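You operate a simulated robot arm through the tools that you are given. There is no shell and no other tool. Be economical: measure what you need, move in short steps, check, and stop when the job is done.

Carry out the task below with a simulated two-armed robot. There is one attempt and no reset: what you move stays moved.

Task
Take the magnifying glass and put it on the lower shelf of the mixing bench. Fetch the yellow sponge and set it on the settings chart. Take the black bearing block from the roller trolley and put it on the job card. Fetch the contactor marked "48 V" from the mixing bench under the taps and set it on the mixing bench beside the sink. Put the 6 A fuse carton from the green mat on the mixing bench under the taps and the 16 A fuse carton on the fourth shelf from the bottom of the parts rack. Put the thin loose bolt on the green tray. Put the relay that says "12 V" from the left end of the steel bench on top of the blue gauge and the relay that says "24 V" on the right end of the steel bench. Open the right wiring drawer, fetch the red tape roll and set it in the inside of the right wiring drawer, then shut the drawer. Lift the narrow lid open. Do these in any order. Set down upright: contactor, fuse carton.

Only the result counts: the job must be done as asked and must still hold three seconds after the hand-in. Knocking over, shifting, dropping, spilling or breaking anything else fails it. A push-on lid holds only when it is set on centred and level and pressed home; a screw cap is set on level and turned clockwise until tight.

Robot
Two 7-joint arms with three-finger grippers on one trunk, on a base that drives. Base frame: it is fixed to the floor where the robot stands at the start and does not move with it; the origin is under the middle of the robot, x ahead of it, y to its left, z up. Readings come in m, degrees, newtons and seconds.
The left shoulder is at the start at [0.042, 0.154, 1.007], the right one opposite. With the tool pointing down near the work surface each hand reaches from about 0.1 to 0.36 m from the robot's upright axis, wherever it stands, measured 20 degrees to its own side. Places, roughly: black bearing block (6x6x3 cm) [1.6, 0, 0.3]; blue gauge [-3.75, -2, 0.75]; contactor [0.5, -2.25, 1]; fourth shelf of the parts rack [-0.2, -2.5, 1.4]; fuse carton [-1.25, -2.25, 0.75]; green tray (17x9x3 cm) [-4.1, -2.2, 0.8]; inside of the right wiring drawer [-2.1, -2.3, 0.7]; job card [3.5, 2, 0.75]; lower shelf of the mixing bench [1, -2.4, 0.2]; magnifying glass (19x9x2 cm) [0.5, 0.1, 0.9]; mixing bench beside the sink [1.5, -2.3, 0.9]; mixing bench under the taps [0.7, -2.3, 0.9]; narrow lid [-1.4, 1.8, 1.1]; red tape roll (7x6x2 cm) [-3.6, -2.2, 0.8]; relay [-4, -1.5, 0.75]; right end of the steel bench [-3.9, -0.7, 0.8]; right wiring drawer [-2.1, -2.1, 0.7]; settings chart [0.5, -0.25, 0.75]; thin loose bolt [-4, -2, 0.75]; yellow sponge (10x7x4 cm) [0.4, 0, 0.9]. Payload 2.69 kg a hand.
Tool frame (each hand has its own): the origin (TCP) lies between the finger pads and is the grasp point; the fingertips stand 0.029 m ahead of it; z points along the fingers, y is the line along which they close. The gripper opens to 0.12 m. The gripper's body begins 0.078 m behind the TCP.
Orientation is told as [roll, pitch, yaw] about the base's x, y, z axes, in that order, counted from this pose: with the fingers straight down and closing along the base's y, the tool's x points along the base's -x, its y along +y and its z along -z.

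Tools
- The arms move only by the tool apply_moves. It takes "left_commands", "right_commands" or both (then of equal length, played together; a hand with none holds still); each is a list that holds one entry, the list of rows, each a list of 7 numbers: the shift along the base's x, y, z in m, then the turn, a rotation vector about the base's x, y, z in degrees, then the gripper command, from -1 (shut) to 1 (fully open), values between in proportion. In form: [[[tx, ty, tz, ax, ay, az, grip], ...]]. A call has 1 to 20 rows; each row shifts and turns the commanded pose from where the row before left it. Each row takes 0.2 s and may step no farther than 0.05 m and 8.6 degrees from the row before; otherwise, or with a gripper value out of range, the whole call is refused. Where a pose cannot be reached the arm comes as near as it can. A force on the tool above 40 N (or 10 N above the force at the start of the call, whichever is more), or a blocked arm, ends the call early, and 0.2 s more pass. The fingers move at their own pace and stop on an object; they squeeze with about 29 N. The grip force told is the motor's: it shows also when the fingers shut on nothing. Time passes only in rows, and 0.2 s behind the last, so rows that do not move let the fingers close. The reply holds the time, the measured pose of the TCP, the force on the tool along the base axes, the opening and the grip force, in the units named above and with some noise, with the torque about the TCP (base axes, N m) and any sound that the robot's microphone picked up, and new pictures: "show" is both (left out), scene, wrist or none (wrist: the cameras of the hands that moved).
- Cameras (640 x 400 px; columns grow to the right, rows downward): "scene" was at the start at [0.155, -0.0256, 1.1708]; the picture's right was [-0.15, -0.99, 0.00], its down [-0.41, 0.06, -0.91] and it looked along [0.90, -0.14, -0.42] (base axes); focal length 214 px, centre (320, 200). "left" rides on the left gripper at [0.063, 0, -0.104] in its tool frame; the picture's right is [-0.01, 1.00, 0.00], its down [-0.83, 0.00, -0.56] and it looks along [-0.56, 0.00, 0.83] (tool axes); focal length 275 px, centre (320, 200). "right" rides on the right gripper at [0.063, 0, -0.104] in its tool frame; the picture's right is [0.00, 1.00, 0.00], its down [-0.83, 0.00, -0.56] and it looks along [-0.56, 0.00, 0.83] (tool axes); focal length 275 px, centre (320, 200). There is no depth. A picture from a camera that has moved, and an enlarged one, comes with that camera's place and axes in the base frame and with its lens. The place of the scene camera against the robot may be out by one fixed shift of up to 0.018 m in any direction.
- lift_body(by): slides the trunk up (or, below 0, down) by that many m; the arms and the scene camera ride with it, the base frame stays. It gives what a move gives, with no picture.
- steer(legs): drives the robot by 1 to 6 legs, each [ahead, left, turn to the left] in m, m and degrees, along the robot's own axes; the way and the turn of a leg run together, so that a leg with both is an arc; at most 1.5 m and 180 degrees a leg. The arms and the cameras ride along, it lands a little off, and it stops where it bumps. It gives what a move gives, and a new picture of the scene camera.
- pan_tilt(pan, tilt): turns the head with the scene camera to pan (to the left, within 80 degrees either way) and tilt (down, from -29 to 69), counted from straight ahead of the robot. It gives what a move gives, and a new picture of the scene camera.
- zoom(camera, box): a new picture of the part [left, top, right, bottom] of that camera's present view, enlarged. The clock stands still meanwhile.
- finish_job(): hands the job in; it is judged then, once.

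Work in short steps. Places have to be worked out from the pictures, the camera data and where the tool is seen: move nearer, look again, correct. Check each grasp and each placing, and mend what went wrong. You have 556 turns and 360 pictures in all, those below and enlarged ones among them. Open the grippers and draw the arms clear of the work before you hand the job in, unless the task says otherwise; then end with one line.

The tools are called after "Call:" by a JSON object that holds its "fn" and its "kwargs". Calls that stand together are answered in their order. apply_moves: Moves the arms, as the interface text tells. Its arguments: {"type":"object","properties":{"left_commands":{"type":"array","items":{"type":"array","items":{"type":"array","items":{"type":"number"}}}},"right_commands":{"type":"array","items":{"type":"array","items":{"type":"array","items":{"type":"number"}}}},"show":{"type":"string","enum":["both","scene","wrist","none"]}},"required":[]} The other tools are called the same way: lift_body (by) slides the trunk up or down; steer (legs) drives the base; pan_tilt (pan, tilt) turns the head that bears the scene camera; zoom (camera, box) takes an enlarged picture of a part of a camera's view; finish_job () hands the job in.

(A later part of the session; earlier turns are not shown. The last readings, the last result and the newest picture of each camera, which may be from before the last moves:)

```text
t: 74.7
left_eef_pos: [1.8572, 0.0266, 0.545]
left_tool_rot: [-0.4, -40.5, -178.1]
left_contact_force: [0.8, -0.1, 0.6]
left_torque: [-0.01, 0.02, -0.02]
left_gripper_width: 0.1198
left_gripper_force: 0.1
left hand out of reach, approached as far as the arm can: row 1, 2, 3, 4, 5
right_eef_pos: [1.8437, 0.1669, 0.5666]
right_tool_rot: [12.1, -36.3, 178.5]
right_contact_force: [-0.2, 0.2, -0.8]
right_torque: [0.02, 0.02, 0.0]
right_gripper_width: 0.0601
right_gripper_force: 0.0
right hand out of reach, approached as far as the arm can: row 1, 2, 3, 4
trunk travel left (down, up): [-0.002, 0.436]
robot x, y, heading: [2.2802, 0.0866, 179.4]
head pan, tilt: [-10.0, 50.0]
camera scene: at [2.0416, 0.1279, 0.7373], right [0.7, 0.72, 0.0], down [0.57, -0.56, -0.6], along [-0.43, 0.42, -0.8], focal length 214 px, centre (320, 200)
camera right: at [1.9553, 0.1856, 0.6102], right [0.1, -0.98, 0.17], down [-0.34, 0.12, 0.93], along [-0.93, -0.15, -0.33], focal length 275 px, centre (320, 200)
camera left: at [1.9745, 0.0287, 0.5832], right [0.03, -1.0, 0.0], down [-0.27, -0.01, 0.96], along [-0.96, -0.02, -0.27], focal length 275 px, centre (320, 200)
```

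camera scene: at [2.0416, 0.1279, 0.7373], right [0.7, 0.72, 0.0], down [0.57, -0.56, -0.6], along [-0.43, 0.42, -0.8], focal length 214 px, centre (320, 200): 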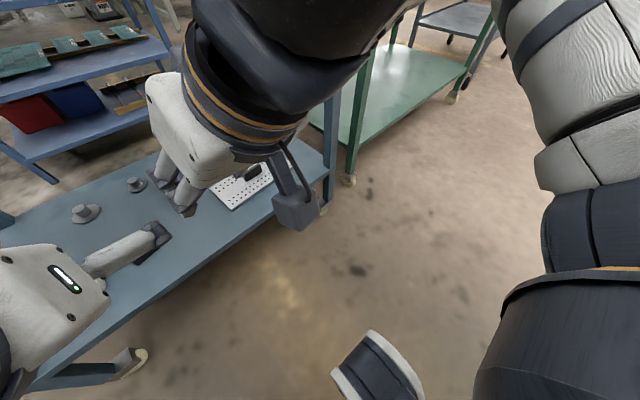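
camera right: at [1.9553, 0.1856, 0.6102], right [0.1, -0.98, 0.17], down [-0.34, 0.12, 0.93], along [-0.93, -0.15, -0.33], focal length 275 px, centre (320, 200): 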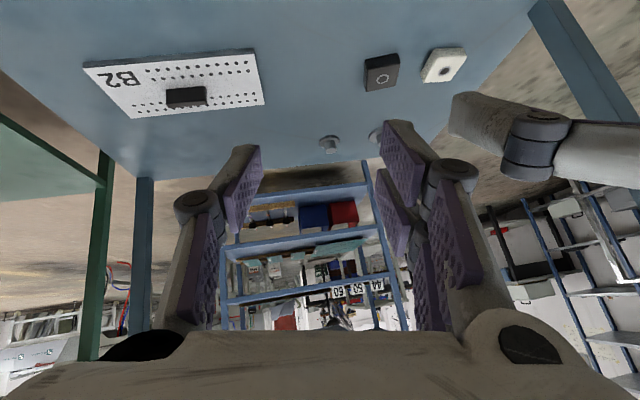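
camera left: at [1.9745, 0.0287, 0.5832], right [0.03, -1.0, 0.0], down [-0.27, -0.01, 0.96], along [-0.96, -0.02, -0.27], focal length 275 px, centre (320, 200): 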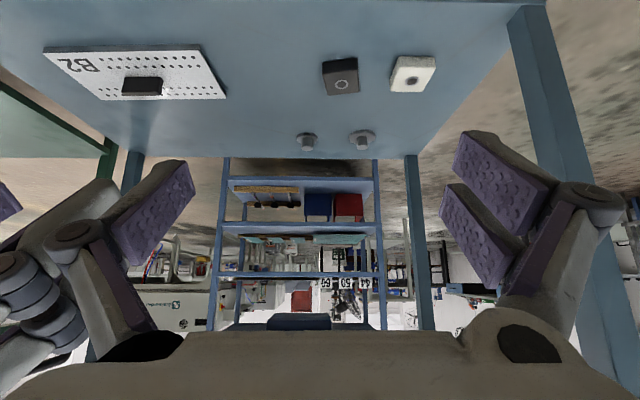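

The reach seems to involve the robot's waist, and the two hands fight over it. I move one hand at a time: first the right hand outward and back.

Call:
{"fn": "apply_moves", "kwargs": {"right_commands": [[[0.02, 0.03, 0, -3, 0, 0, 0], [0.02, 0.03, 0, -3, 0, 0, 0], [0.02, 0.03, 0, -3, 0, 0, 0], [0.02, 0.03, 0, -3, 0, 0, 0], [0, 0, 0, 0, 0, 0, 0]]], "show": "scene"}}

```text
t: 75.8
left_eef_pos: [1.8588, 0.0258, 0.5425]
left_tool_rot: [0.3, -40.4, -178.7]
left_contact_force: [-0.6, 0.6, -0.4]
left_torque: [0.0, 0.01, -0.01]
left_gripper_width: 0.1202
left_gripper_force: 0.0
right_eef_pos: [1.8533, 0.2789, 0.619]
right_tool_rot: [26.9, -35.0, 169.8]
right_contact_force: [-0.9, 0.2, -0.3]
right_torque: [0.0, 0.01, -0.03]
right_gripper_width: 0.0602
right_gripper_force: 0.1
right hand out of reach, approached as far as the arm can: row 1, 2, 3, 4
trunk travel left (down, up): [-0.002, 0.436]
robot x, y, heading: [2.2788, 0.0849, 179.6]
head pan, tilt: [-10.0, 50.0]
camera scene: at [2.0393, 0.128, 0.7396], right [0.68, 0.73, 0.0], down [0.57, -0.53, -0.63], along [-0.46, 0.43, -0.78], focal length 214 px, centre (320, 200)
```

scene: 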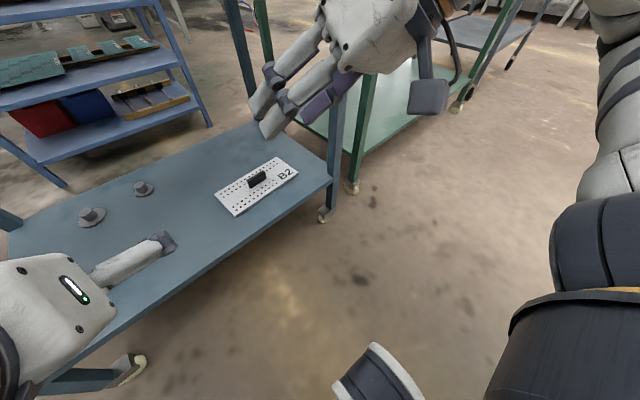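

The waist is twisted to bring the left shoulder forward, which helps the left hand's reach. I lower only the left hand now.

Call:
{"fn": "apply_moves", "kwargs": {"left_commands": [[[0.0, -0.005, -0.03, 0, 2, 0, 1], [0.0, -0.005, -0.03, 0, 2, 0, 1], [0, -0.005, -0.03, 0, 2, 0, 1], [0, 0, 0, 0, 0, 0, 1]]], "show": "wrist"}}

```text
t: 76.8
left_eef_pos: [1.8431, 0.0427, 0.4556]
left_tool_rot: [0.8, -46.6, 179.3]
left_contact_force: [-1.2, 0.1, 0.0]
left_torque: [0.01, 0.04, 0.01]
left_gripper_width: 0.1201
left_gripper_force: 0.0
left hand out of reach, approached as far as the arm can: row 1, 2, 3
right_eef_pos: [1.853, 0.279, 0.6191]
right_tool_rot: [26.8, -34.9, 169.8]
right_contact_force: [0.2, 0.4, 0.1]
right_torque: [0.0, 0.02, 0.03]
right_gripper_width: 0.0598
right_gripper_force: 0.0
trunk travel left (down, up): [-0.002, 0.436]
robot x, y, heading: [2.2762, 0.0886, 179.8]
head pan, tilt: [-10.0, 50.0]
camera left: at [1.9624, 0.0406, 0.482], right [-0.01, -1.0, 0.01], down [-0.17, 0.01, 0.99], along [-0.99, 0.0, -0.17], focal length 275 px, centre (320, 200)
```

left: 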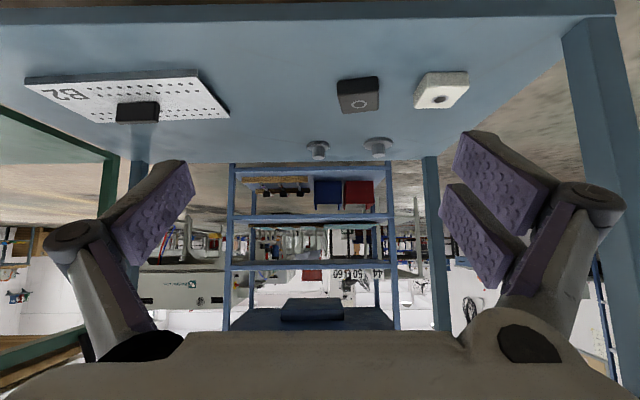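

The left hand reaches well. Before driving in, I tuck the right hand lower and back so it clears the trolley top.

Call:
{"fn": "apply_moves", "kwargs": {"right_commands": [[[0.03, 0.0, -0.02, -4, -4, 0, 0], [0.03, 0.0, -0.02, -4, -4, 0, 0], [0.03, 0.0, -0.02, -4, -4, 0, 0], [0.03, 0.0, -0.02, 0, -4, 0, 0], [0, 0, 0, 0, 0, 0, 0]]], "show": "scene"}}

```text
t: 78.0
left_eef_pos: [1.8426, 0.0416, 0.4549]
left_tool_rot: [0.9, -46.6, 179.3]
left_contact_force: [0.0, 0.5, 0.4]
left_torque: [0.02, 0.03, -0.01]
left_gripper_width: 0.1202
left_gripper_force: 0.1
right_eef_pos: [1.916, 0.3136, 0.5857]
right_tool_rot: [36.0, -16.6, 165.3]
right_contact_force: [-0.2, 0.6, 0.5]
right_torque: [-0.01, -0.02, 0.0]
right_gripper_width: 0.0601
right_gripper_force: 0.1
right hand out of reach, approached as far as the arm can: row 1, 2, 3, 4
trunk travel left (down, up): [-0.002, 0.436]
robot x, y, heading: [2.2782, 0.0866, 179.5]
head pan, tilt: [-10.0, 50.0]
camera scene: at [2.0189, 0.0902, 0.7413], right [0.18, 0.98, 0.0], down [0.75, -0.14, -0.64], along [-0.63, 0.12, -0.77], focal length 214 px, centre (320, 200)
```

scene: 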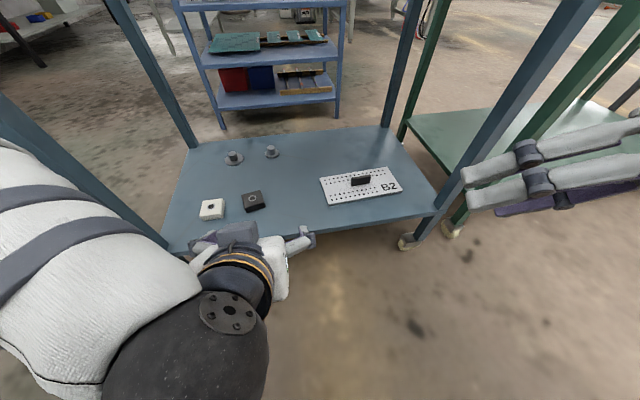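

I drive ahead 0.17 and a bit left, watching for contact.

Call:
{"fn": "steer", "kwargs": {"legs": [[0.17, 0.05, 0]]}}

Call:
{"fn": "zoom", "kwargs": {"camera": "left", "box": [160, 0, 560, 250]}}

```text
t: 79.5
left_eef_pos: [1.6714, -0.0054, 0.4568]
left_tool_rot: [0.8, -46.5, 179.0]
left_contact_force: [0.5, -0.4, 0.7]
left_torque: [0.0, -0.03, 0.01]
left_gripper_width: 0.1201
left_gripper_force: 0.1
right_eef_pos: [1.7447, 0.2651, 0.5865]
right_tool_rot: [35.9, -16.7, 165.1]
right_contact_force: [-0.1, 0.1, -0.3]
right_torque: [0.03, -0.03, 0.0]
right_gripper_width: 0.0598
right_gripper_force: 0.0
trunk travel left (down, up): [-0.002, 0.436]
robot x, y, heading: [2.1045, 0.0352, 179.6]
head pan, tilt: [-10.0, 50.0]
camera scene: at [1.8483, 0.0428, 0.7413], right [0.18, 0.98, 0.0], down [0.75, -0.14, -0.64], along [-0.63, 0.12, -0.77], focal length 214 px, centre (320, 200)
```

scene: 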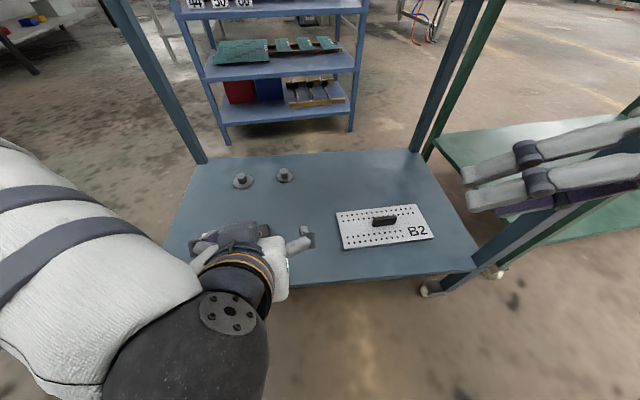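

```text
1.60 times, centred on (360, 125) of left
camera zoom: at [1.7919, -0.0065, 0.4823], right [-0.01, -1.0, 0.01], down [-0.17, 0.01, 0.99], along [-0.99, 0.01, -0.17], focal length 440 px, centre (256, 320)
```

zoom: 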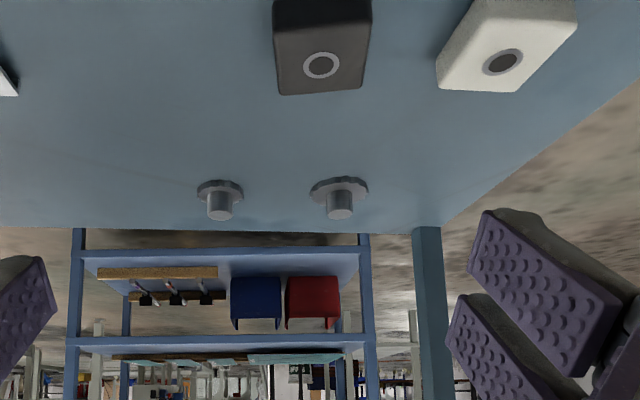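

The estimates of the block's distance disagree, so I take a fresh picture from the left wrist.

Call:
{"fn": "apply_moves", "kwargs": {"left_commands": [[[0, 0, 0, 0, 0, 0, 1]]], "show": "wrist"}}

```text
t: 79.9
left_eef_pos: [1.6718, -0.0045, 0.4553]
left_tool_rot: [0.8, -46.6, 179.1]
left_contact_force: [-0.1, -0.1, 0.2]
left_torque: [-0.01, -0.01, 0.02]
left_gripper_width: 0.1203
left_gripper_force: 0.2
right_eef_pos: [1.7444, 0.2668, 0.5859]
right_tool_rot: [36.0, -16.7, 165.2]
right_contact_force: [-0.6, 0.3, 0.9]
right_torque: [0.01, -0.03, 0.01]
right_gripper_width: 0.06
right_gripper_force: 0.2
trunk travel left (down, up): [-0.002, 0.436]
robot x, y, heading: [2.1123, 0.0366, 179.5]
head pan, tilt: [-10.0, 50.0]
camera left: at [1.7919, -0.0065, 0.4822], right [-0.01, -1.0, 0.01], down [-0.17, 0.01, 0.99], along [-0.99, 0.01, -0.17], focal length 275 px, centre (320, 200)
```

left: 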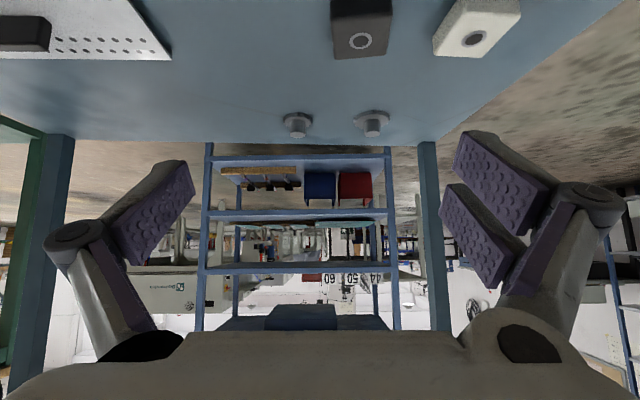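

By several cross checks the shelf is lower (about z 0.17–0.23) with the block at x≈1.45–1.55, y≈-0.045. I approach part-way and look again.

Call:
{"fn": "apply_moves", "kwargs": {"left_commands": [[[-0.02, -0.013, -0.025, 0, 0, 0, 1], [-0.02, -0.013, -0.025, 0, 0, 0, 1], [-0.02, -0.013, -0.025, 0, 0, 0, 1], [0, 0, 0, 0, 0, 0, 1]]], "show": "both"}}

```text
t: 80.9
left_eef_pos: [1.6117, -0.0456, 0.3816]
left_tool_rot: [0.8, -46.6, 179.0]
left_contact_force: [-0.1, 0.4, 0.1]
left_torque: [0.0, 0.01, 0.01]
left_gripper_width: 0.1199
left_gripper_force: 0.1
right_eef_pos: [1.745, 0.2658, 0.5857]
right_tool_rot: [36.0, -16.7, 165.0]
right_contact_force: [-0.4, -0.2, -1.1]
right_torque: [-0.01, -0.01, -0.01]
right_gripper_width: 0.06
right_gripper_force: 0.1
trunk travel left (down, up): [-0.002, 0.436]
robot x, y, heading: [2.11, 0.0358, 179.5]
head pan, tilt: [-10.0, 50.0]
camera scene: at [1.8481, 0.0424, 0.7413], right [0.18, 0.98, 0.0], down [0.75, -0.14, -0.64], along [-0.63, 0.12, -0.77], focal length 214 px, centre (320, 200)
camera left: at [1.7316, -0.0465, 0.4081], right [-0.01, -1.0, 0.01], down [-0.17, 0.01, 0.99], along [-0.99, 0.01, -0.17], focal length 275 px, centre (320, 200)
```

scene: 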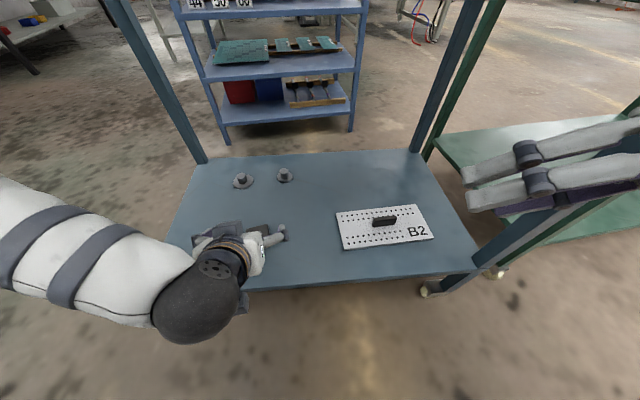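
left: 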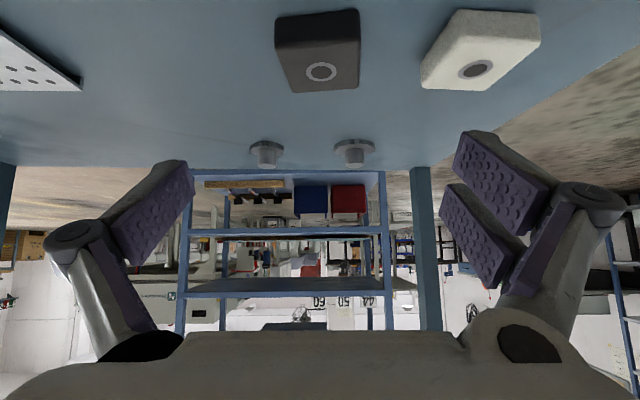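

Triangulating the two views puts the block at (1.545, -0.046), top z≈0.278, yawed about 8°. I align the yaw, narrow the fingers to 9 cm and move in to grasp.

Call:
{"fn": "apply_moves", "kwargs": {"left_commands": [[[0.0, 0, -0.02, 0, 0, 4, 0.5], [0, 0, -0.02, 0, 0, 4, 0.5], [-0.02, 0, -0.02, 0, 0, 0, 0.5], [0, 0, 0, 0, 0, 0, 0.5]]], "show": "wrist"}}

```text
t: 81.9
left_eef_pos: [1.5911, -0.0414, 0.322]
left_tool_rot: [0.9, -46.6, -173.1]
left_contact_force: [0.1, 1.0, 0.2]
left_torque: [0.0, -0.04, -0.01]
left_gripper_width: 0.0901
left_gripper_force: 0.0
right_eef_pos: [1.7456, 0.2663, 0.5856]
right_tool_rot: [35.9, -16.7, 165.1]
right_contact_force: [0.0, 0.3, -0.5]
right_torque: [-0.06, -0.01, -0.02]
right_gripper_width: 0.0601
right_gripper_force: 0.1
trunk travel left (down, up): [-0.002, 0.436]
robot x, y, heading: [2.1098, 0.037, 179.3]
head pan, tilt: [-10.0, 50.0]
camera left: at [1.7108, -0.0278, 0.3482], right [0.13, -0.99, 0.01], down [-0.17, -0.01, 0.99], along [-0.98, -0.13, -0.17], focal length 275 px, centre (320, 200)
```

left: 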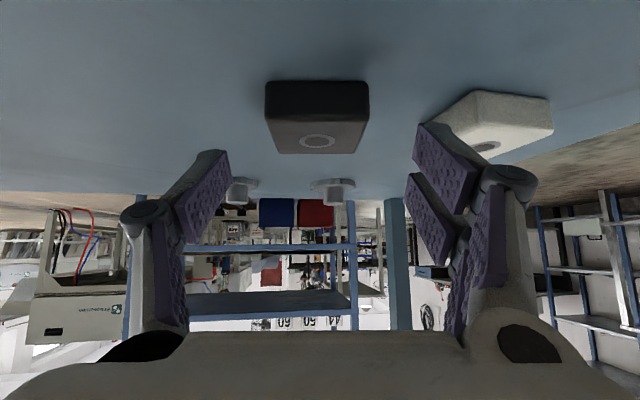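

Everything is consistent: block top centre at about (1.54, -0.048, 0.278). I move in and close.

Call:
{"fn": "apply_moves", "kwargs": {"left_commands": [[[-0.016, -0.002, -0.016, 0, 0, 0, 0.5], [-0.016, -0.002, -0.016, 0, 0, 0, 0.5], [-0.014, -0.002, -0.009, 0, 0, 0, 0.5], [0, 0, 0, 0, 0, 0, -1], [0, 0, 0, 0, 0, 0, -1]]], "show": "wrist"}}

```text
t: 82.9
left_eef_pos: [1.5442, -0.0541, 0.2843]
left_tool_rot: [1.5, -47.4, -173.0]
left_contact_force: [12.8, -4.3, 32.1]
left_torque: [0.07, -0.35, -0.17]
left_gripper_width: 0.0795
left_gripper_force: 29.2
right_eef_pos: [1.7449, 0.2646, 0.5864]
right_tool_rot: [36.1, -16.8, 165.1]
right_contact_force: [0.5, 1.0, -0.4]
right_torque: [-0.02, 0.0, 0.01]
right_gripper_width: 0.06
right_gripper_force: 0.0
trunk travel left (down, up): [-0.002, 0.436]
robot x, y, heading: [2.1071, 0.0373, 179.9]
head pan, tilt: [-10.0, 50.0]
stopped in row 4 (left hand): the force on the tool passed its limit at 45 N (the readings are from after the stop); the commanded pose is now the measured one
camera left: at [1.6632, -0.0373, 0.3091], right [0.14, -0.99, 0.02], down [-0.15, 0.0, 0.99], along [-0.98, -0.14, -0.15], focal length 275 px, centre (320, 200)
```

left: 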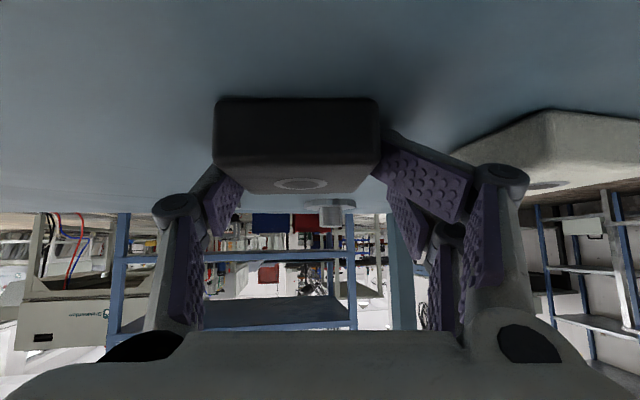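

The fingertips touched the shelf as they closed. I raise the hand 12 mm, centre it on the block and close again.

Call:
{"fn": "apply_moves", "kwargs": {"left_commands": [[[0, 0, 0.006, 0, 0, 0, 0.5], [0, 0.008, 0.005, 0, 0, 0, 0.3], [0, 0, 0, 0, 0, 0, -1], [0, 0, 0, 0, 0, 0, -1], [0, 0, 0, 0, 0, 0, -1]]], "show": "wrist"}}

```text
t: 84.1
left_eef_pos: [1.545, -0.0443, 0.2941]
left_tool_rot: [1.4, -47.2, -173.1]
left_contact_force: [4.0, 9.3, 21.0]
left_torque: [-0.41, -0.12, 0.2]
left_gripper_width: 0.0555
left_gripper_force: 29.2
right_eef_pos: [1.7463, 0.2657, 0.5861]
right_tool_rot: [36.2, -16.8, 165.2]
right_contact_force: [-0.2, 1.3, -0.6]
right_torque: [0.0, 0.01, 0.02]
right_gripper_width: 0.0599
right_gripper_force: 0.1
trunk travel left (down, up): [-0.002, 0.436]
robot x, y, heading: [2.1101, 0.0374, 179.5]
head pan, tilt: [-10.0, 50.0]
camera left: at [1.6641, -0.0279, 0.3193], right [0.14, -0.99, 0.02], down [-0.16, 0.0, 0.99], along [-0.98, -0.14, -0.16], focal length 275 px, centre (320, 200)
```

left: 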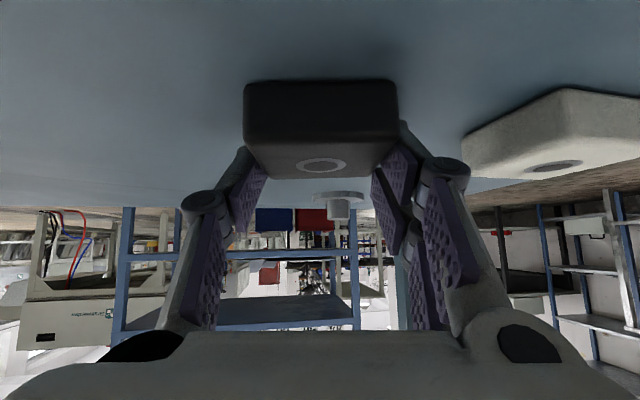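

Width 0.0555 m with full grip force: the block is held. I lift it and draw back a bit.

Call:
{"fn": "apply_moves", "kwargs": {"left_commands": [[[0, 0, 0.02, 0, 0, 0, -1], [0, 0, 0.03, 0, 0, 0, -1], [0.02, 0, 0.03, 0, 0, 0, -1], [0.03, 0, 0.02, 0, 0, 0, -1], [0, 0, 0, 0, 0, 0, -1]]], "show": "both"}}

```text
t: 85.3
left_eef_pos: [1.5958, -0.0459, 0.391]
left_tool_rot: [1.6, -47.0, -172.9]
left_contact_force: [-1.3, -0.6, -1.0]
left_torque: [0.01, 0.0, -0.04]
left_gripper_width: 0.0555
left_gripper_force: 29.5
right_eef_pos: [1.7442, 0.2657, 0.5852]
right_tool_rot: [36.0, -16.7, 165.1]
right_contact_force: [0.0, -0.8, 0.7]
right_torque: [0.02, 0.01, 0.02]
right_gripper_width: 0.0601
right_gripper_force: 0.1
trunk travel left (down, up): [-0.002, 0.436]
robot x, y, heading: [2.107, 0.0378, 179.5]
head pan, tilt: [-10.0, 50.0]
camera scene: at [1.8482, 0.042, 0.7413], right [0.18, 0.98, 0.0], down [0.75, -0.14, -0.64], along [-0.63, 0.12, -0.77], focal length 214 px, centre (320, 200)
camera left: at [1.7144, -0.0301, 0.4158], right [0.14, -0.99, 0.02], down [-0.16, 0.0, 0.99], along [-0.98, -0.14, -0.16], focal length 275 px, centre (320, 200)
```

scene: 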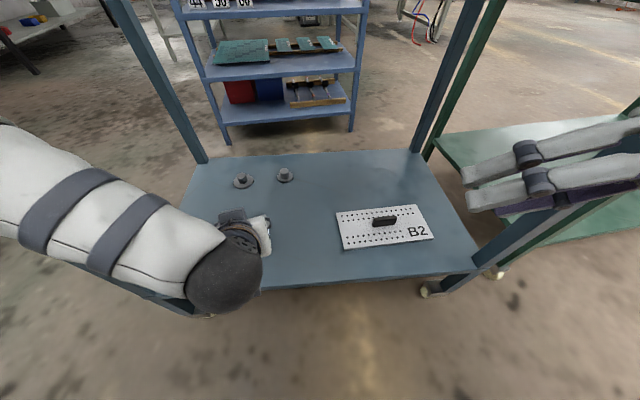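
left: 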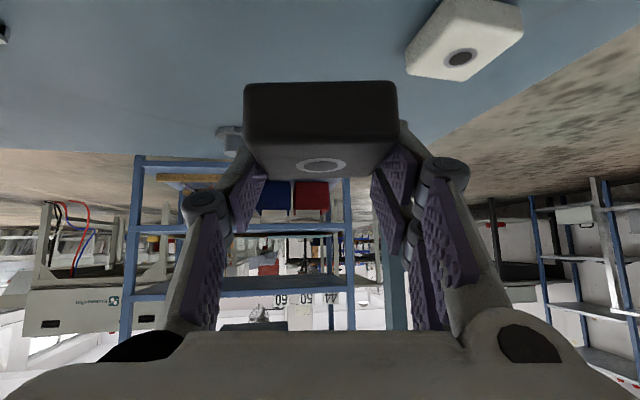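

The block is in hand. I back out 0.4 m, raise the trunk and turn toward the job card.

Call:
{"fn": "steer", "kwargs": {"legs": [[-0.4, 0, 0]]}}

Call:
{"fn": "lift_body", "kwargs": {"by": 0.35}}

Call:
{"fn": "pan_tilt", "kwargs": {"pan": 0, "tilt": 20}}

Call:
{"fn": "steer", "kwargs": {"legs": [[0, 0, -115]]}}

```text
t: 87.8
left_eef_pos: [1.988, -0.0498, 0.3907]
left_tool_rot: [1.6, -46.9, -172.8]
left_contact_force: [0.6, 0.2, 0.0]
left_torque: [-0.03, 0.02, 0.0]
left_gripper_width: 0.0555
left_gripper_force: 29.3
right_eef_pos: [2.136, 0.2618, 0.586]
right_tool_rot: [36.0, -16.7, 165.3]
right_contact_force: [-0.2, 0.2, 0.1]
right_torque: [-0.04, 0.01, 0.0]
right_gripper_width: 0.0599
right_gripper_force: 0.2
trunk travel left (down, up): [-0.002, 0.436]
robot x, y, heading: [2.496, 0.0341, 179.6]
head pan, tilt: [-10.0, 50.0]
camera scene: at [2.2398, 0.0384, 0.7413], right [0.18, 0.98, 0.0], down [0.75, -0.14, -0.64], along [-0.63, 0.12, -0.77], focal length 214 px, centre (320, 200)
```

scene: 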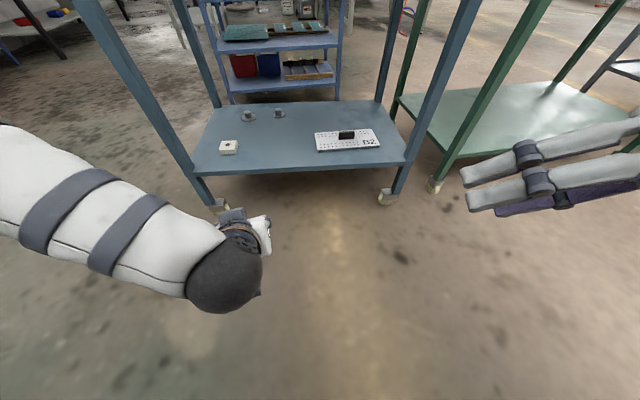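

```text
t: 91.2
left_eef_pos: [1.9875, -0.0509, 0.7388]
left_tool_rot: [1.6, -46.9, -172.9]
left_contact_force: [0.3, -0.2, -0.3]
left_torque: [-0.03, 0.02, -0.03]
left_gripper_width: 0.0553
left_gripper_force: 29.3
right_eef_pos: [2.1351, 0.2622, 0.9363]
right_tool_rot: [36.0, -16.7, 165.3]
right_contact_force: [0.6, -0.7, 0.3]
right_torque: [-0.03, 0.02, -0.02]
right_gripper_width: 0.0601
right_gripper_force: 0.1
trunk travel left (down, up): [-0.352, 0.086]
robot x, y, heading: [2.4984, 0.0366, 179.8]
head pan, tilt: [-10.0, 50.0]
```

```text
t: 92.2
left_eef_pos: [1.9874, -0.0503, 0.7391]
left_tool_rot: [1.7, -46.9, -173.0]
left_contact_force: [-0.2, -0.6, -0.7]
left_torque: [0.0, -0.01, -0.01]
left_gripper_width: 0.0551
left_gripper_force: 29.3
right_eef_pos: [2.1352, 0.262, 0.9362]
right_tool_rot: [36.0, -16.7, 165.3]
right_contact_force: [0.1, 0.0, -1.0]
right_torque: [0.01, 0.01, -0.04]
right_gripper_width: 0.0597
right_gripper_force: 0.1
trunk travel left (down, up): [-0.352, 0.086]
robot x, y, heading: [2.5005, 0.0326, 179.6]
head pan, tilt: [0.0, 20.0]
camera scene: at [2.3299, 0.0244, 1.1503], right [0.01, 1.0, 0.0], down [0.34, 0.0, -0.94], along [-0.94, 0.01, -0.34], focal length 214 px, centre (320, 200)
```

scene: 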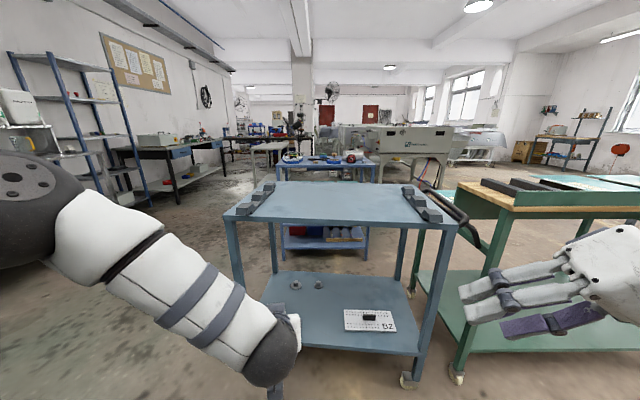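

```text
t: 97.3
left_eef_pos: [2.6233, 0.5383, 0.7386]
left_tool_rot: [1.5, -46.9, 73.8]
left_contact_force: [0.2, -0.3, -0.8]
left_torque: [0.01, -0.03, 0.0]
left_gripper_width: 0.0554
left_gripper_force: 29.1
right_eef_pos: [2.851, 0.2776, 0.9354]
right_tool_rot: [36.0, -16.6, 52.0]
right_contact_force: [-0.9, -0.9, 0.0]
right_torque: [0.0, 0.01, 0.03]
right_gripper_width: 0.0603
right_gripper_force: 0.1
trunk travel left (down, up): [-0.352, 0.086]
robot x, y, heading: [2.4986, 0.035, 66.2]
head pan, tilt: [0.0, 20.0]
camera scene: at [2.5673, 0.1783, 1.1504], right [0.92, -0.4, 0.0], down [-0.14, -0.31, -0.94], along [0.38, 0.86, -0.34], focal length 214 px, centre (320, 200)
```

scene: 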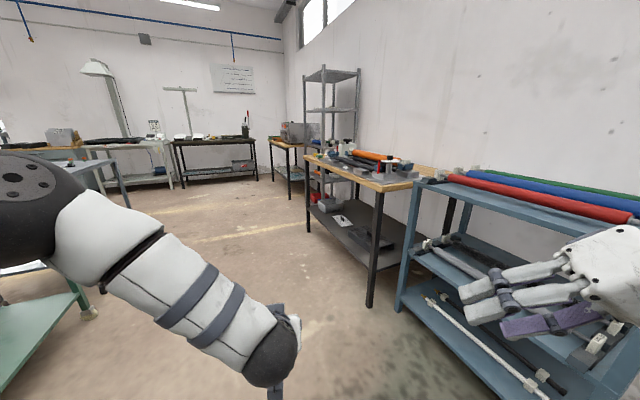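

The job card should be on the wooden bench ahead. I zoom to see it.

Call:
{"fn": "zoom", "kwargs": {"camera": "scene", "box": [260, 110, 460, 235]}}

```text
3.20 times, centred on (360, 172) of scene
camera zoom: at [2.5673, 0.1783, 1.1504], right [0.92, -0.4, 0.0], down [-0.14, -0.31, -0.94], along [0.38, 0.86, -0.34], focal length 686 px, centre (192, 288)
```

zoom: 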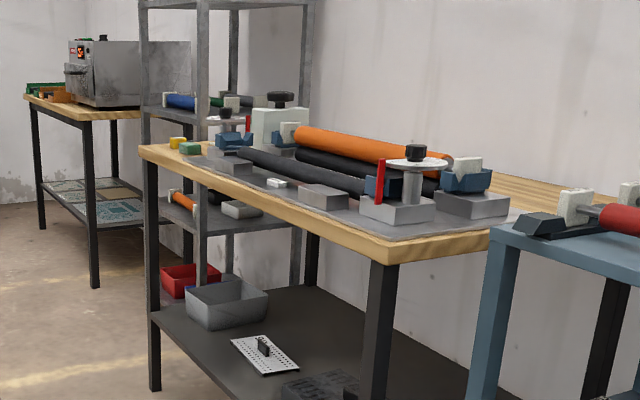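

The bench's front edge runs along y at x≈3.33, from y≈1.05 to 2.37. I drive to about (2.6, 2.0) and turn to face it.

Call:
{"fn": "steer", "kwargs": {"legs": [[0, 0, 24], [1.3, 0, 0], [0.65, 0, 0], [0, 0, -90]]}}

Call:
{"fn": "pan_tilt", "kwargs": {"pan": 0, "tilt": 35}}

```text
t: 112.2
left_eef_pos: [3.0272, 2.0712, 0.74]
left_tool_rot: [1.7, -46.9, 5.9]
left_contact_force: [-0.2, 0.4, -0.4]
left_torque: [-0.01, 0.03, -0.03]
left_gripper_width: 0.055
left_gripper_force: 28.8
right_eef_pos: [2.8707, 1.7638, 0.9349]
right_tool_rot: [36.1, -16.6, -16.0]
right_contact_force: [-0.4, 0.3, 0.1]
right_torque: [0.01, -0.01, -0.01]
right_gripper_width: 0.0601
right_gripper_force: 0.1
trunk travel left (down, up): [-0.352, 0.086]
robot x, y, heading: [2.5094, 1.9951, -1.5]
head pan, tilt: [0.0, 20.0]
camera scene: at [2.6815, 1.9814, 1.1504], right [-0.03, -1.0, 0.0], down [-0.34, 0.01, -0.94], along [0.94, -0.03, -0.34], focal length 214 px, centre (320, 200)
```

scene: 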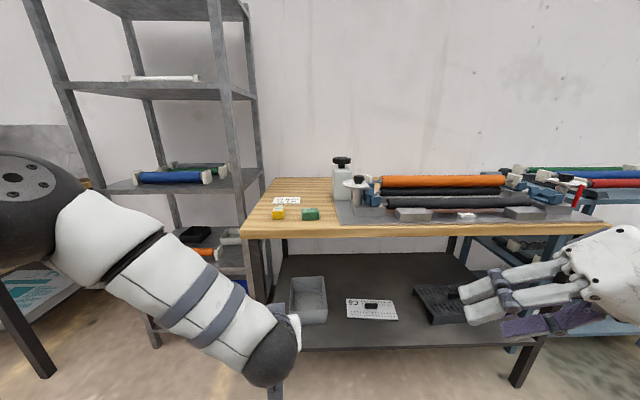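

```text
t: 113.0
left_eef_pos: [3.0266, 2.0722, 0.7396]
left_tool_rot: [1.6, -46.9, 5.9]
left_contact_force: [-0.7, 0.1, -0.3]
left_torque: [0.0, 0.01, -0.02]
left_gripper_width: 0.0555
left_gripper_force: 28.4
right_eef_pos: [2.8699, 1.7634, 0.9353]
right_tool_rot: [36.0, -16.7, -15.9]
right_contact_force: [0.5, 0.0, 0.6]
right_torque: [0.0, -0.01, -0.01]
right_gripper_width: 0.0601
right_gripper_force: 0.0
trunk travel left (down, up): [-0.352, 0.086]
robot x, y, heading: [2.5124, 1.998, -1.7]
head pan, tilt: [0.0, 35.0]
camera scene: at [2.6765, 1.9815, 1.1266], right [-0.03, -1.0, 0.0], down [-0.57, 0.02, -0.82], along [0.82, -0.02, -0.57], focal length 214 px, centre (320, 200)
```

scene: 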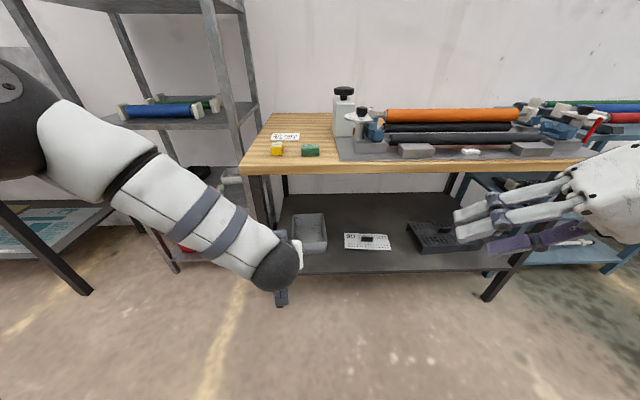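

Call:
{"fn": "zoom", "kwargs": {"camera": "scene", "box": [230, 90, 390, 190]}}

```text
4.00 times, centred on (310, 140) of scene
camera zoom: at [2.6765, 1.9815, 1.1266], right [-0.03, -1.0, 0.0], down [-0.57, 0.02, -0.82], along [0.82, -0.02, -0.57], focal length 858 px, centre (360, 440)
```

zoom: 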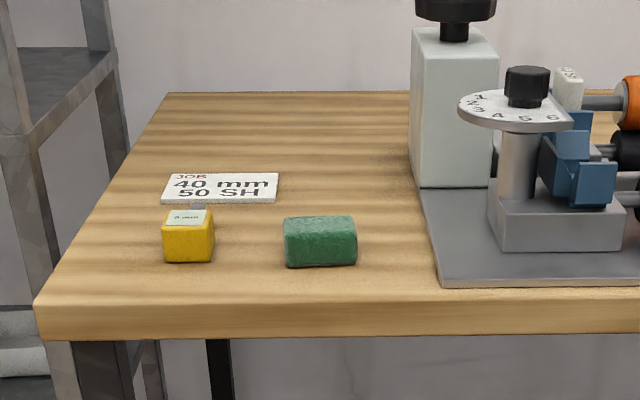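

The job card is at about (3.50, 2.10) on a bench top near z≈0.85, behind a yellow cube. I raise the trunk and the left hand before driving nearer.

Call:
{"fn": "lift_body", "kwargs": {"by": 0.08}}

Call:
{"fn": "apply_moves", "kwargs": {"left_commands": [[[0, 0, 0.04, 0, 0, 0, -1], [0, 0, 0.04, 0, 0, 0, -1], [0, 0, 0.04, 0, 0, 0, -1], [0, 0, 0.04, 0, 0, 0, -1], [0, 0, 0.04, 0, 0, 0, -1], [0, 0, 0, 0, 0, 0, -1]]], "show": "none"}}

```text
t: 114.1
left_eef_pos: [3.0253, 2.0724, 0.8183]
left_tool_rot: [1.6, -46.8, 5.9]
left_contact_force: [0.4, 0.1, -1.0]
left_torque: [-0.02, -0.03, -0.02]
left_gripper_width: 0.0553
left_gripper_force: 29.1
right_eef_pos: [2.8709, 1.7629, 1.0151]
right_tool_rot: [35.9, -16.6, -15.9]
right_contact_force: [0.8, 0.0, -1.2]
right_torque: [0.02, -0.02, 0.04]
right_gripper_width: 0.0601
right_gripper_force: 0.0
trunk travel left (down, up): [-0.432, 0.006]
robot x, y, heading: [2.5156, 1.9979, -1.7]
head pan, tilt: [0.0, 35.0]
```

```text
t: 115.5
left_eef_pos: [3.027, 2.0735, 1.0193]
left_tool_rot: [1.6, -46.9, 5.9]
left_contact_force: [0.3, -0.1, -1.5]
left_torque: [-0.01, 0.03, -0.02]
left_gripper_width: 0.0548
left_gripper_force: 29.2
right_eef_pos: [2.8715, 1.7633, 1.0147]
right_tool_rot: [36.0, -16.7, -15.9]
right_contact_force: [-0.1, 0.0, 0.0]
right_torque: [-0.04, 0.02, 0.0]
right_gripper_width: 0.0601
right_gripper_force: 0.1
trunk travel left (down, up): [-0.432, 0.006]
robot x, y, heading: [2.5137, 1.9934, -1.6]
head pan, tilt: [0.0, 35.0]
```

I turn the base slightly left and drive in so that the hand hovers just before the card.

Call:
{"fn": "steer", "kwargs": {"legs": [[0, 0, 10], [0.4, -0.12, 0]]}}

Call:
{"fn": "apply_moves", "kwargs": {"left_commands": [[[0, 0, 0, 0, 0, 0, -1]]], "show": "wrist"}}

```text
t: 118.8
left_eef_pos: [3.4212, 2.107, 1.0181]
left_tool_rot: [1.7, -46.9, 16.1]
left_contact_force: [-0.2, -0.5, -1.7]
left_torque: [0.0, -0.01, -0.02]
left_gripper_width: 0.0556
left_gripper_force: 29.3
right_eef_pos: [3.3238, 1.775, 1.0158]
right_tool_rot: [36.0, -16.7, -5.6]
right_contact_force: [0.4, -0.5, 0.1]
right_torque: [0.02, -0.01, -0.03]
right_gripper_width: 0.0601
right_gripper_force: 0.1
trunk travel left (down, up): [-0.432, 0.006]
robot x, y, heading: [2.9288, 1.9394, 8.6]
head pan, tilt: [0.0, 35.0]
camera scene: at [3.0267, 1.9455, 1.2196], right [0.15, -0.99, 0.0], down [-0.57, -0.09, -0.82], along [0.81, 0.12, -0.57], focal length 214 px, centre (320, 200)
```

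scene: 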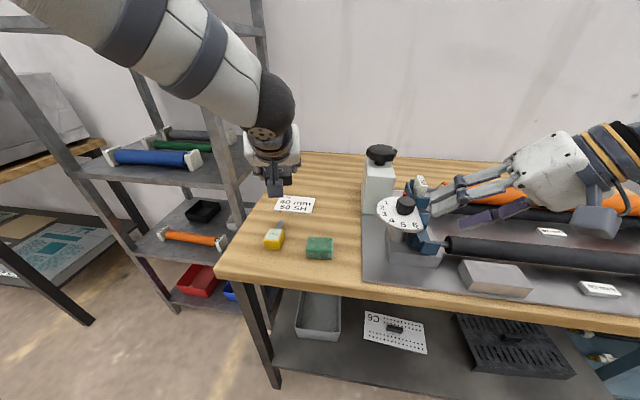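

```text
t: 119.2
left_eef_pos: [3.421, 2.1071, 1.0187]
left_tool_rot: [1.6, -46.8, 16.1]
left_contact_force: [-0.3, 0.3, -0.4]
left_torque: [-0.01, 0.01, -0.01]
left_gripper_width: 0.0553
left_gripper_force: 29.0
right_eef_pos: [3.3215, 1.7745, 1.0151]
right_tool_rot: [36.0, -16.7, -5.6]
right_contact_force: [-0.2, -0.7, 0.2]
right_torque: [-0.01, 0.01, 0.02]
right_gripper_width: 0.0601
right_gripper_force: 0.0
trunk travel left (down, up): [-0.432, 0.006]
robot x, y, heading: [2.9306, 1.9401, 8.5]
head pan, tilt: [0.0, 35.0]
camera left: at [3.3084, 2.0706, 1.0446], right [-0.29, 0.96, 0.02], down [0.16, 0.03, 0.99], along [0.94, 0.29, -0.16], focal length 275 px, centre (320, 200)
```

left: 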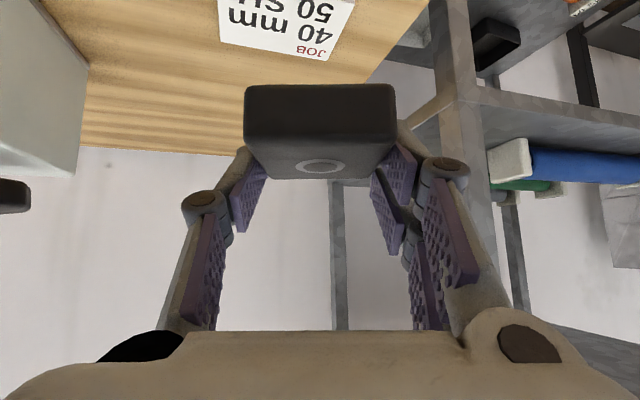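

The card centre is at about (3.505, 2.105). I draw the right hand back from the dial, and bring the left hand over the card with a bit more yaw so the wrist camera clears the yellow cube.

Call:
{"fn": "apply_moves", "kwargs": {"left_commands": [[[0.03, 0, 0, 0, 0, 4, -1], [0.03, 0, 0, 0, 0, 4, -1], [0.024, -0.002, -0.02, 0, 0, 0, -1], [0, 0, -0.03, 0, 0, 0, -1], [0, 0, 0, 0, 0, 0, -1]]], "right_commands": [[[-0.03, 0, 0.01, 0, 0, 0, 0], [-0.03, 0, 0.01, 0, 0, 0, 0], [-0.02, 0, 0, 0, 0, 0, 0], [0, 0, 0, 0, 0, 0, 0], [0, 0, 0, 0, 0, 0, 0]]], "show": "both"}}

```text
t: 120.4
left_eef_pos: [3.5067, 2.1057, 0.968]
left_tool_rot: [1.5, -47.0, 24.1]
left_contact_force: [0.3, 0.0, -0.9]
left_torque: [-0.03, 0.01, -0.01]
left_gripper_width: 0.0553
left_gripper_force: 28.7
right_eef_pos: [3.2434, 1.7768, 1.036]
right_tool_rot: [36.0, -16.7, -5.6]
right_contact_force: [-0.4, 0.4, 0.8]
right_torque: [0.0, -0.01, -0.01]
right_gripper_width: 0.0598
right_gripper_force: 0.0
trunk travel left (down, up): [-0.432, 0.006]
robot x, y, heading: [2.9307, 1.942, 8.3]
head pan, tilt: [0.0, 35.0]
camera scene: at [3.0261, 1.9457, 1.2197], right [0.15, -0.99, 0.0], down [-0.57, -0.09, -0.82], along [0.81, 0.12, -0.57], focal length 214 px, centre (320, 200)
camera right: at [3.153, 1.7229, 1.0979], right [-0.09, 0.82, 0.56], down [0.63, -0.39, 0.67], along [0.77, 0.42, -0.48], focal length 275 px, centre (320, 200)
camera left: at [3.3995, 2.0537, 0.9935], right [-0.42, 0.91, 0.02], down [0.15, 0.05, 0.99], along [0.89, 0.42, -0.16], focal length 275 px, centre (320, 200)
```

scene: 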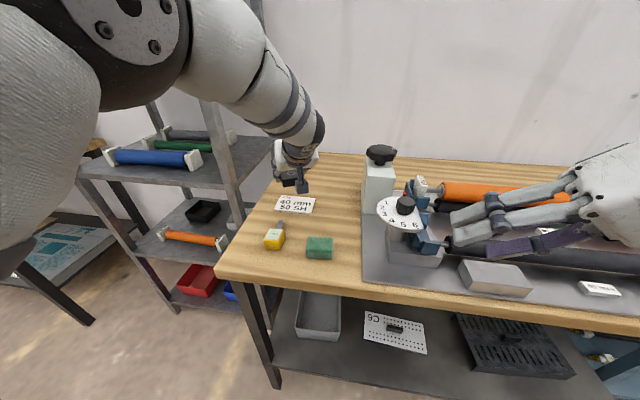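
right: 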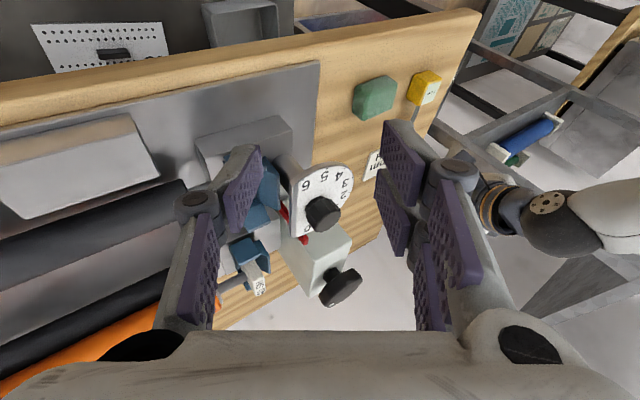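
left: 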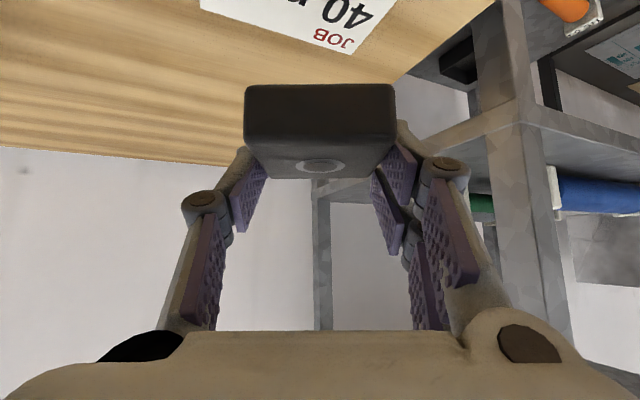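

Corners of the card check out. I lower in steps until contact.

Call:
{"fn": "apply_moves", "kwargs": {"left_commands": [[[0, 0, -0.025, 0, 0, 0, -1], [0, 0, -0.02, 0, 0, 0, -1], [0, 0, -0.008, 0, 0, 0, -1], [0, 0, 0, 0, 0, 0, -1]]], "show": "both"}}

```text
t: 121.4
left_eef_pos: [3.5063, 2.1097, 0.9142]
left_tool_rot: [1.1, -46.9, 24.8]
left_contact_force: [-0.6, -0.3, -1.1]
left_torque: [-0.02, -0.03, 0.01]
left_gripper_width: 0.0555
left_gripper_force: 29.3
right_eef_pos: [3.2445, 1.7777, 1.0364]
right_tool_rot: [36.0, -16.6, -5.6]
right_contact_force: [-0.3, -0.2, 0.1]
right_torque: [-0.01, 0.01, 0.01]
right_gripper_width: 0.0596
right_gripper_force: 0.1
trunk travel left (down, up): [-0.432, 0.006]
robot x, y, heading: [2.9275, 1.9449, 8.5]
head pan, tilt: [0.0, 35.0]
camera scene: at [3.0263, 1.9455, 1.2197], right [0.15, -0.99, 0.0], down [-0.57, -0.09, -0.82], along [0.81, 0.12, -0.57], focal length 214 px, centre (320, 200)
camera left: at [3.3994, 2.0567, 0.9414], right [-0.43, 0.9, 0.02], down [0.15, 0.05, 0.99], along [0.89, 0.43, -0.16], focal length 275 px, centre (320, 200)
```

scene: 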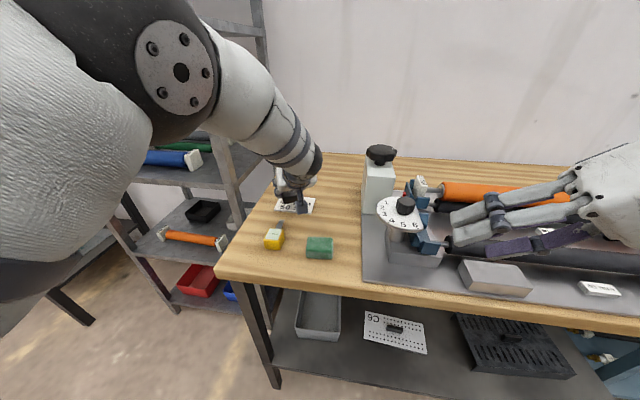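
left: 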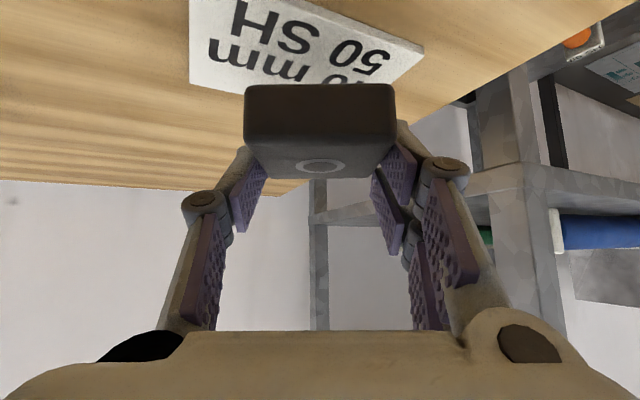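

Still free. I go down in small steps to the contact.

Call:
{"fn": "apply_moves", "kwargs": {"left_commands": [[[0, -0.003, -0.005, 0, 0, 0, -1], [0, 0, -0.004, 0, 0, 0, -1], [0, 0, 0, 0, 0, 0, -1]]], "show": "none"}}

```text
t: 122.2
left_eef_pos: [3.5061, 2.107, 0.9067]
left_tool_rot: [1.1, -46.9, 24.9]
left_contact_force: [-0.3, 0.2, -0.5]
left_torque: [0.03, 0.0, 0.01]
left_gripper_width: 0.0552
left_gripper_force: 28.9
right_eef_pos: [3.2433, 1.7766, 1.0353]
right_tool_rot: [36.0, -16.7, -5.6]
right_contact_force: [0.1, -1.0, -0.1]
right_torque: [0.0, -0.02, -0.01]
right_gripper_width: 0.0594
right_gripper_force: 0.0
trunk travel left (down, up): [-0.432, 0.006]
robot x, y, heading: [2.9282, 1.9435, 8.6]
head pan, tilt: [0.0, 35.0]
```

Call:
{"fn": "apply_moves", "kwargs": {"left_commands": [[[0, 0, -0.004, 0, 0, 0, -1], [0, 0, -0.003, 0, 0, 0, -1], [0, 0, -0.003, 0, 0, 0, -1], [0, 0, 0, 0, 0, 0, -1]]], "show": "wrist"}}

```text
t: 123.2
left_eef_pos: [3.5059, 2.1075, 0.8961]
left_tool_rot: [1.2, -46.9, 24.9]
left_contact_force: [0.0, 0.8, -0.8]
left_torque: [0.0, 0.0, 0.02]
left_gripper_width: 0.0552
left_gripper_force: 28.8
right_eef_pos: [3.2442, 1.7755, 1.0357]
right_tool_rot: [36.0, -16.7, -5.6]
right_contact_force: [0.1, -0.7, 0.3]
right_torque: [0.0, 0.02, 0.03]
right_gripper_width: 0.0601
right_gripper_force: 0.1
trunk travel left (down, up): [-0.432, 0.006]
robot x, y, heading: [2.9307, 1.9393, 8.7]
head pan, tilt: [0.0, 35.0]
camera left: at [3.3996, 2.0537, 0.9221], right [-0.43, 0.9, 0.02], down [0.15, 0.05, 0.99], along [0.89, 0.43, -0.16], focal length 275 px, centre (320, 200)
```

left: 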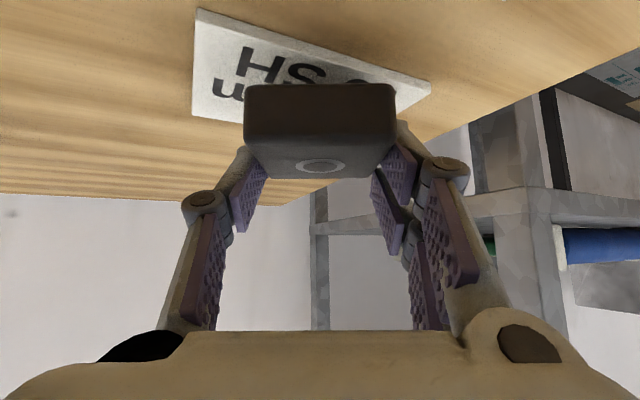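

The card's near edge seems at x≈3.48, so its centre is near (3.517, 2.103). I shift 12 mm ahead and keep lowering.

Call:
{"fn": "apply_moves", "kwargs": {"left_commands": [[[0.012, -0.003, 0, 0, 0, 0, -1], [0, 0, -0.003, 0, 0, 0, -1], [0, 0, -0.003, 0, 0, 0, -1], [0, 0, 0, 0, 0, 0, -1]]], "show": "none"}}

```text
t: 124.2
left_eef_pos: [3.5173, 2.1029, 0.89]
left_tool_rot: [1.3, -46.7, 24.7]
left_contact_force: [-0.5, 0.9, -0.1]
left_torque: [-0.03, 0.02, -0.02]
left_gripper_width: 0.0553
left_gripper_force: 29.1
right_eef_pos: [3.2439, 1.7773, 1.0364]
right_tool_rot: [36.0, -16.7, -5.6]
right_contact_force: [0.3, 0.1, -0.1]
right_torque: [0.01, -0.01, -0.01]
right_gripper_width: 0.0601
right_gripper_force: 0.1
trunk travel left (down, up): [-0.432, 0.006]
robot x, y, heading: [2.9313, 1.9448, 8.7]
head pan, tilt: [0.0, 35.0]
```

Call:
{"fn": "apply_moves", "kwargs": {"left_commands": [[[0, 0, -0.003, 0, 0, 0, -1], [0, 0, -0.003, 0, 0, 0, -1], [0, 0, -0.003, 0, 0, 0, -1], [0, 0, -0.003, 0, 0, 0, -1], [0, 0, 0, 0, 0, 0, -1]]], "show": "both"}}

```text
t: 125.4
left_eef_pos: [3.5166, 2.1017, 0.88]
left_tool_rot: [1.4, -46.9, 24.5]
left_contact_force: [0.5, -0.7, 4.1]
left_torque: [0.04, 0.03, -0.01]
left_gripper_width: 0.055
left_gripper_force: 29.8
right_eef_pos: [3.2437, 1.7769, 1.0365]
right_tool_rot: [35.9, -16.8, -5.7]
right_contact_force: [-0.1, -0.3, 0.7]
right_torque: [-0.04, -0.01, -0.01]
right_gripper_width: 0.06
right_gripper_force: 0.1
trunk travel left (down, up): [-0.432, 0.006]
robot x, y, heading: [2.9299, 1.9415, 8.6]
head pan, tilt: [0.0, 35.0]
camera scene: at [3.0259, 1.9452, 1.2198], right [0.15, -0.99, 0.0], down [-0.57, -0.09, -0.82], along [0.81, 0.12, -0.57], focal length 214 px, centre (320, 200)
camera left: at [3.4114, 2.0491, 0.9055], right [-0.43, 0.9, 0.02], down [0.15, 0.05, 0.99], along [0.89, 0.43, -0.16], focal length 275 px, centre (320, 200)
```

scene: 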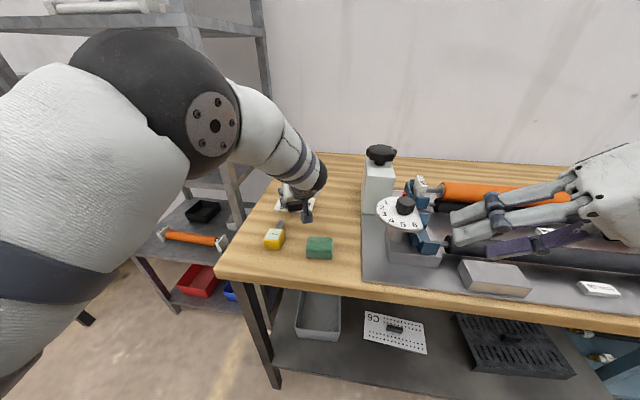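
left: 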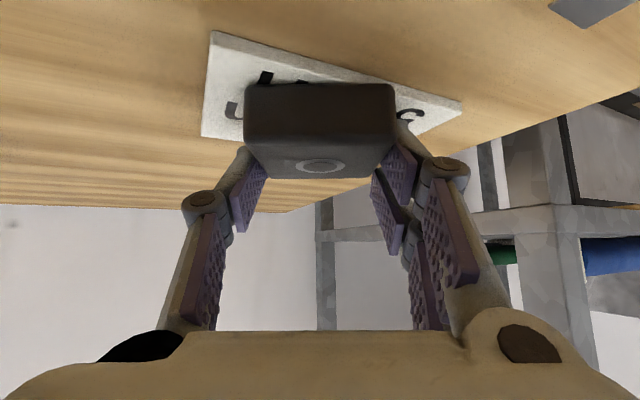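

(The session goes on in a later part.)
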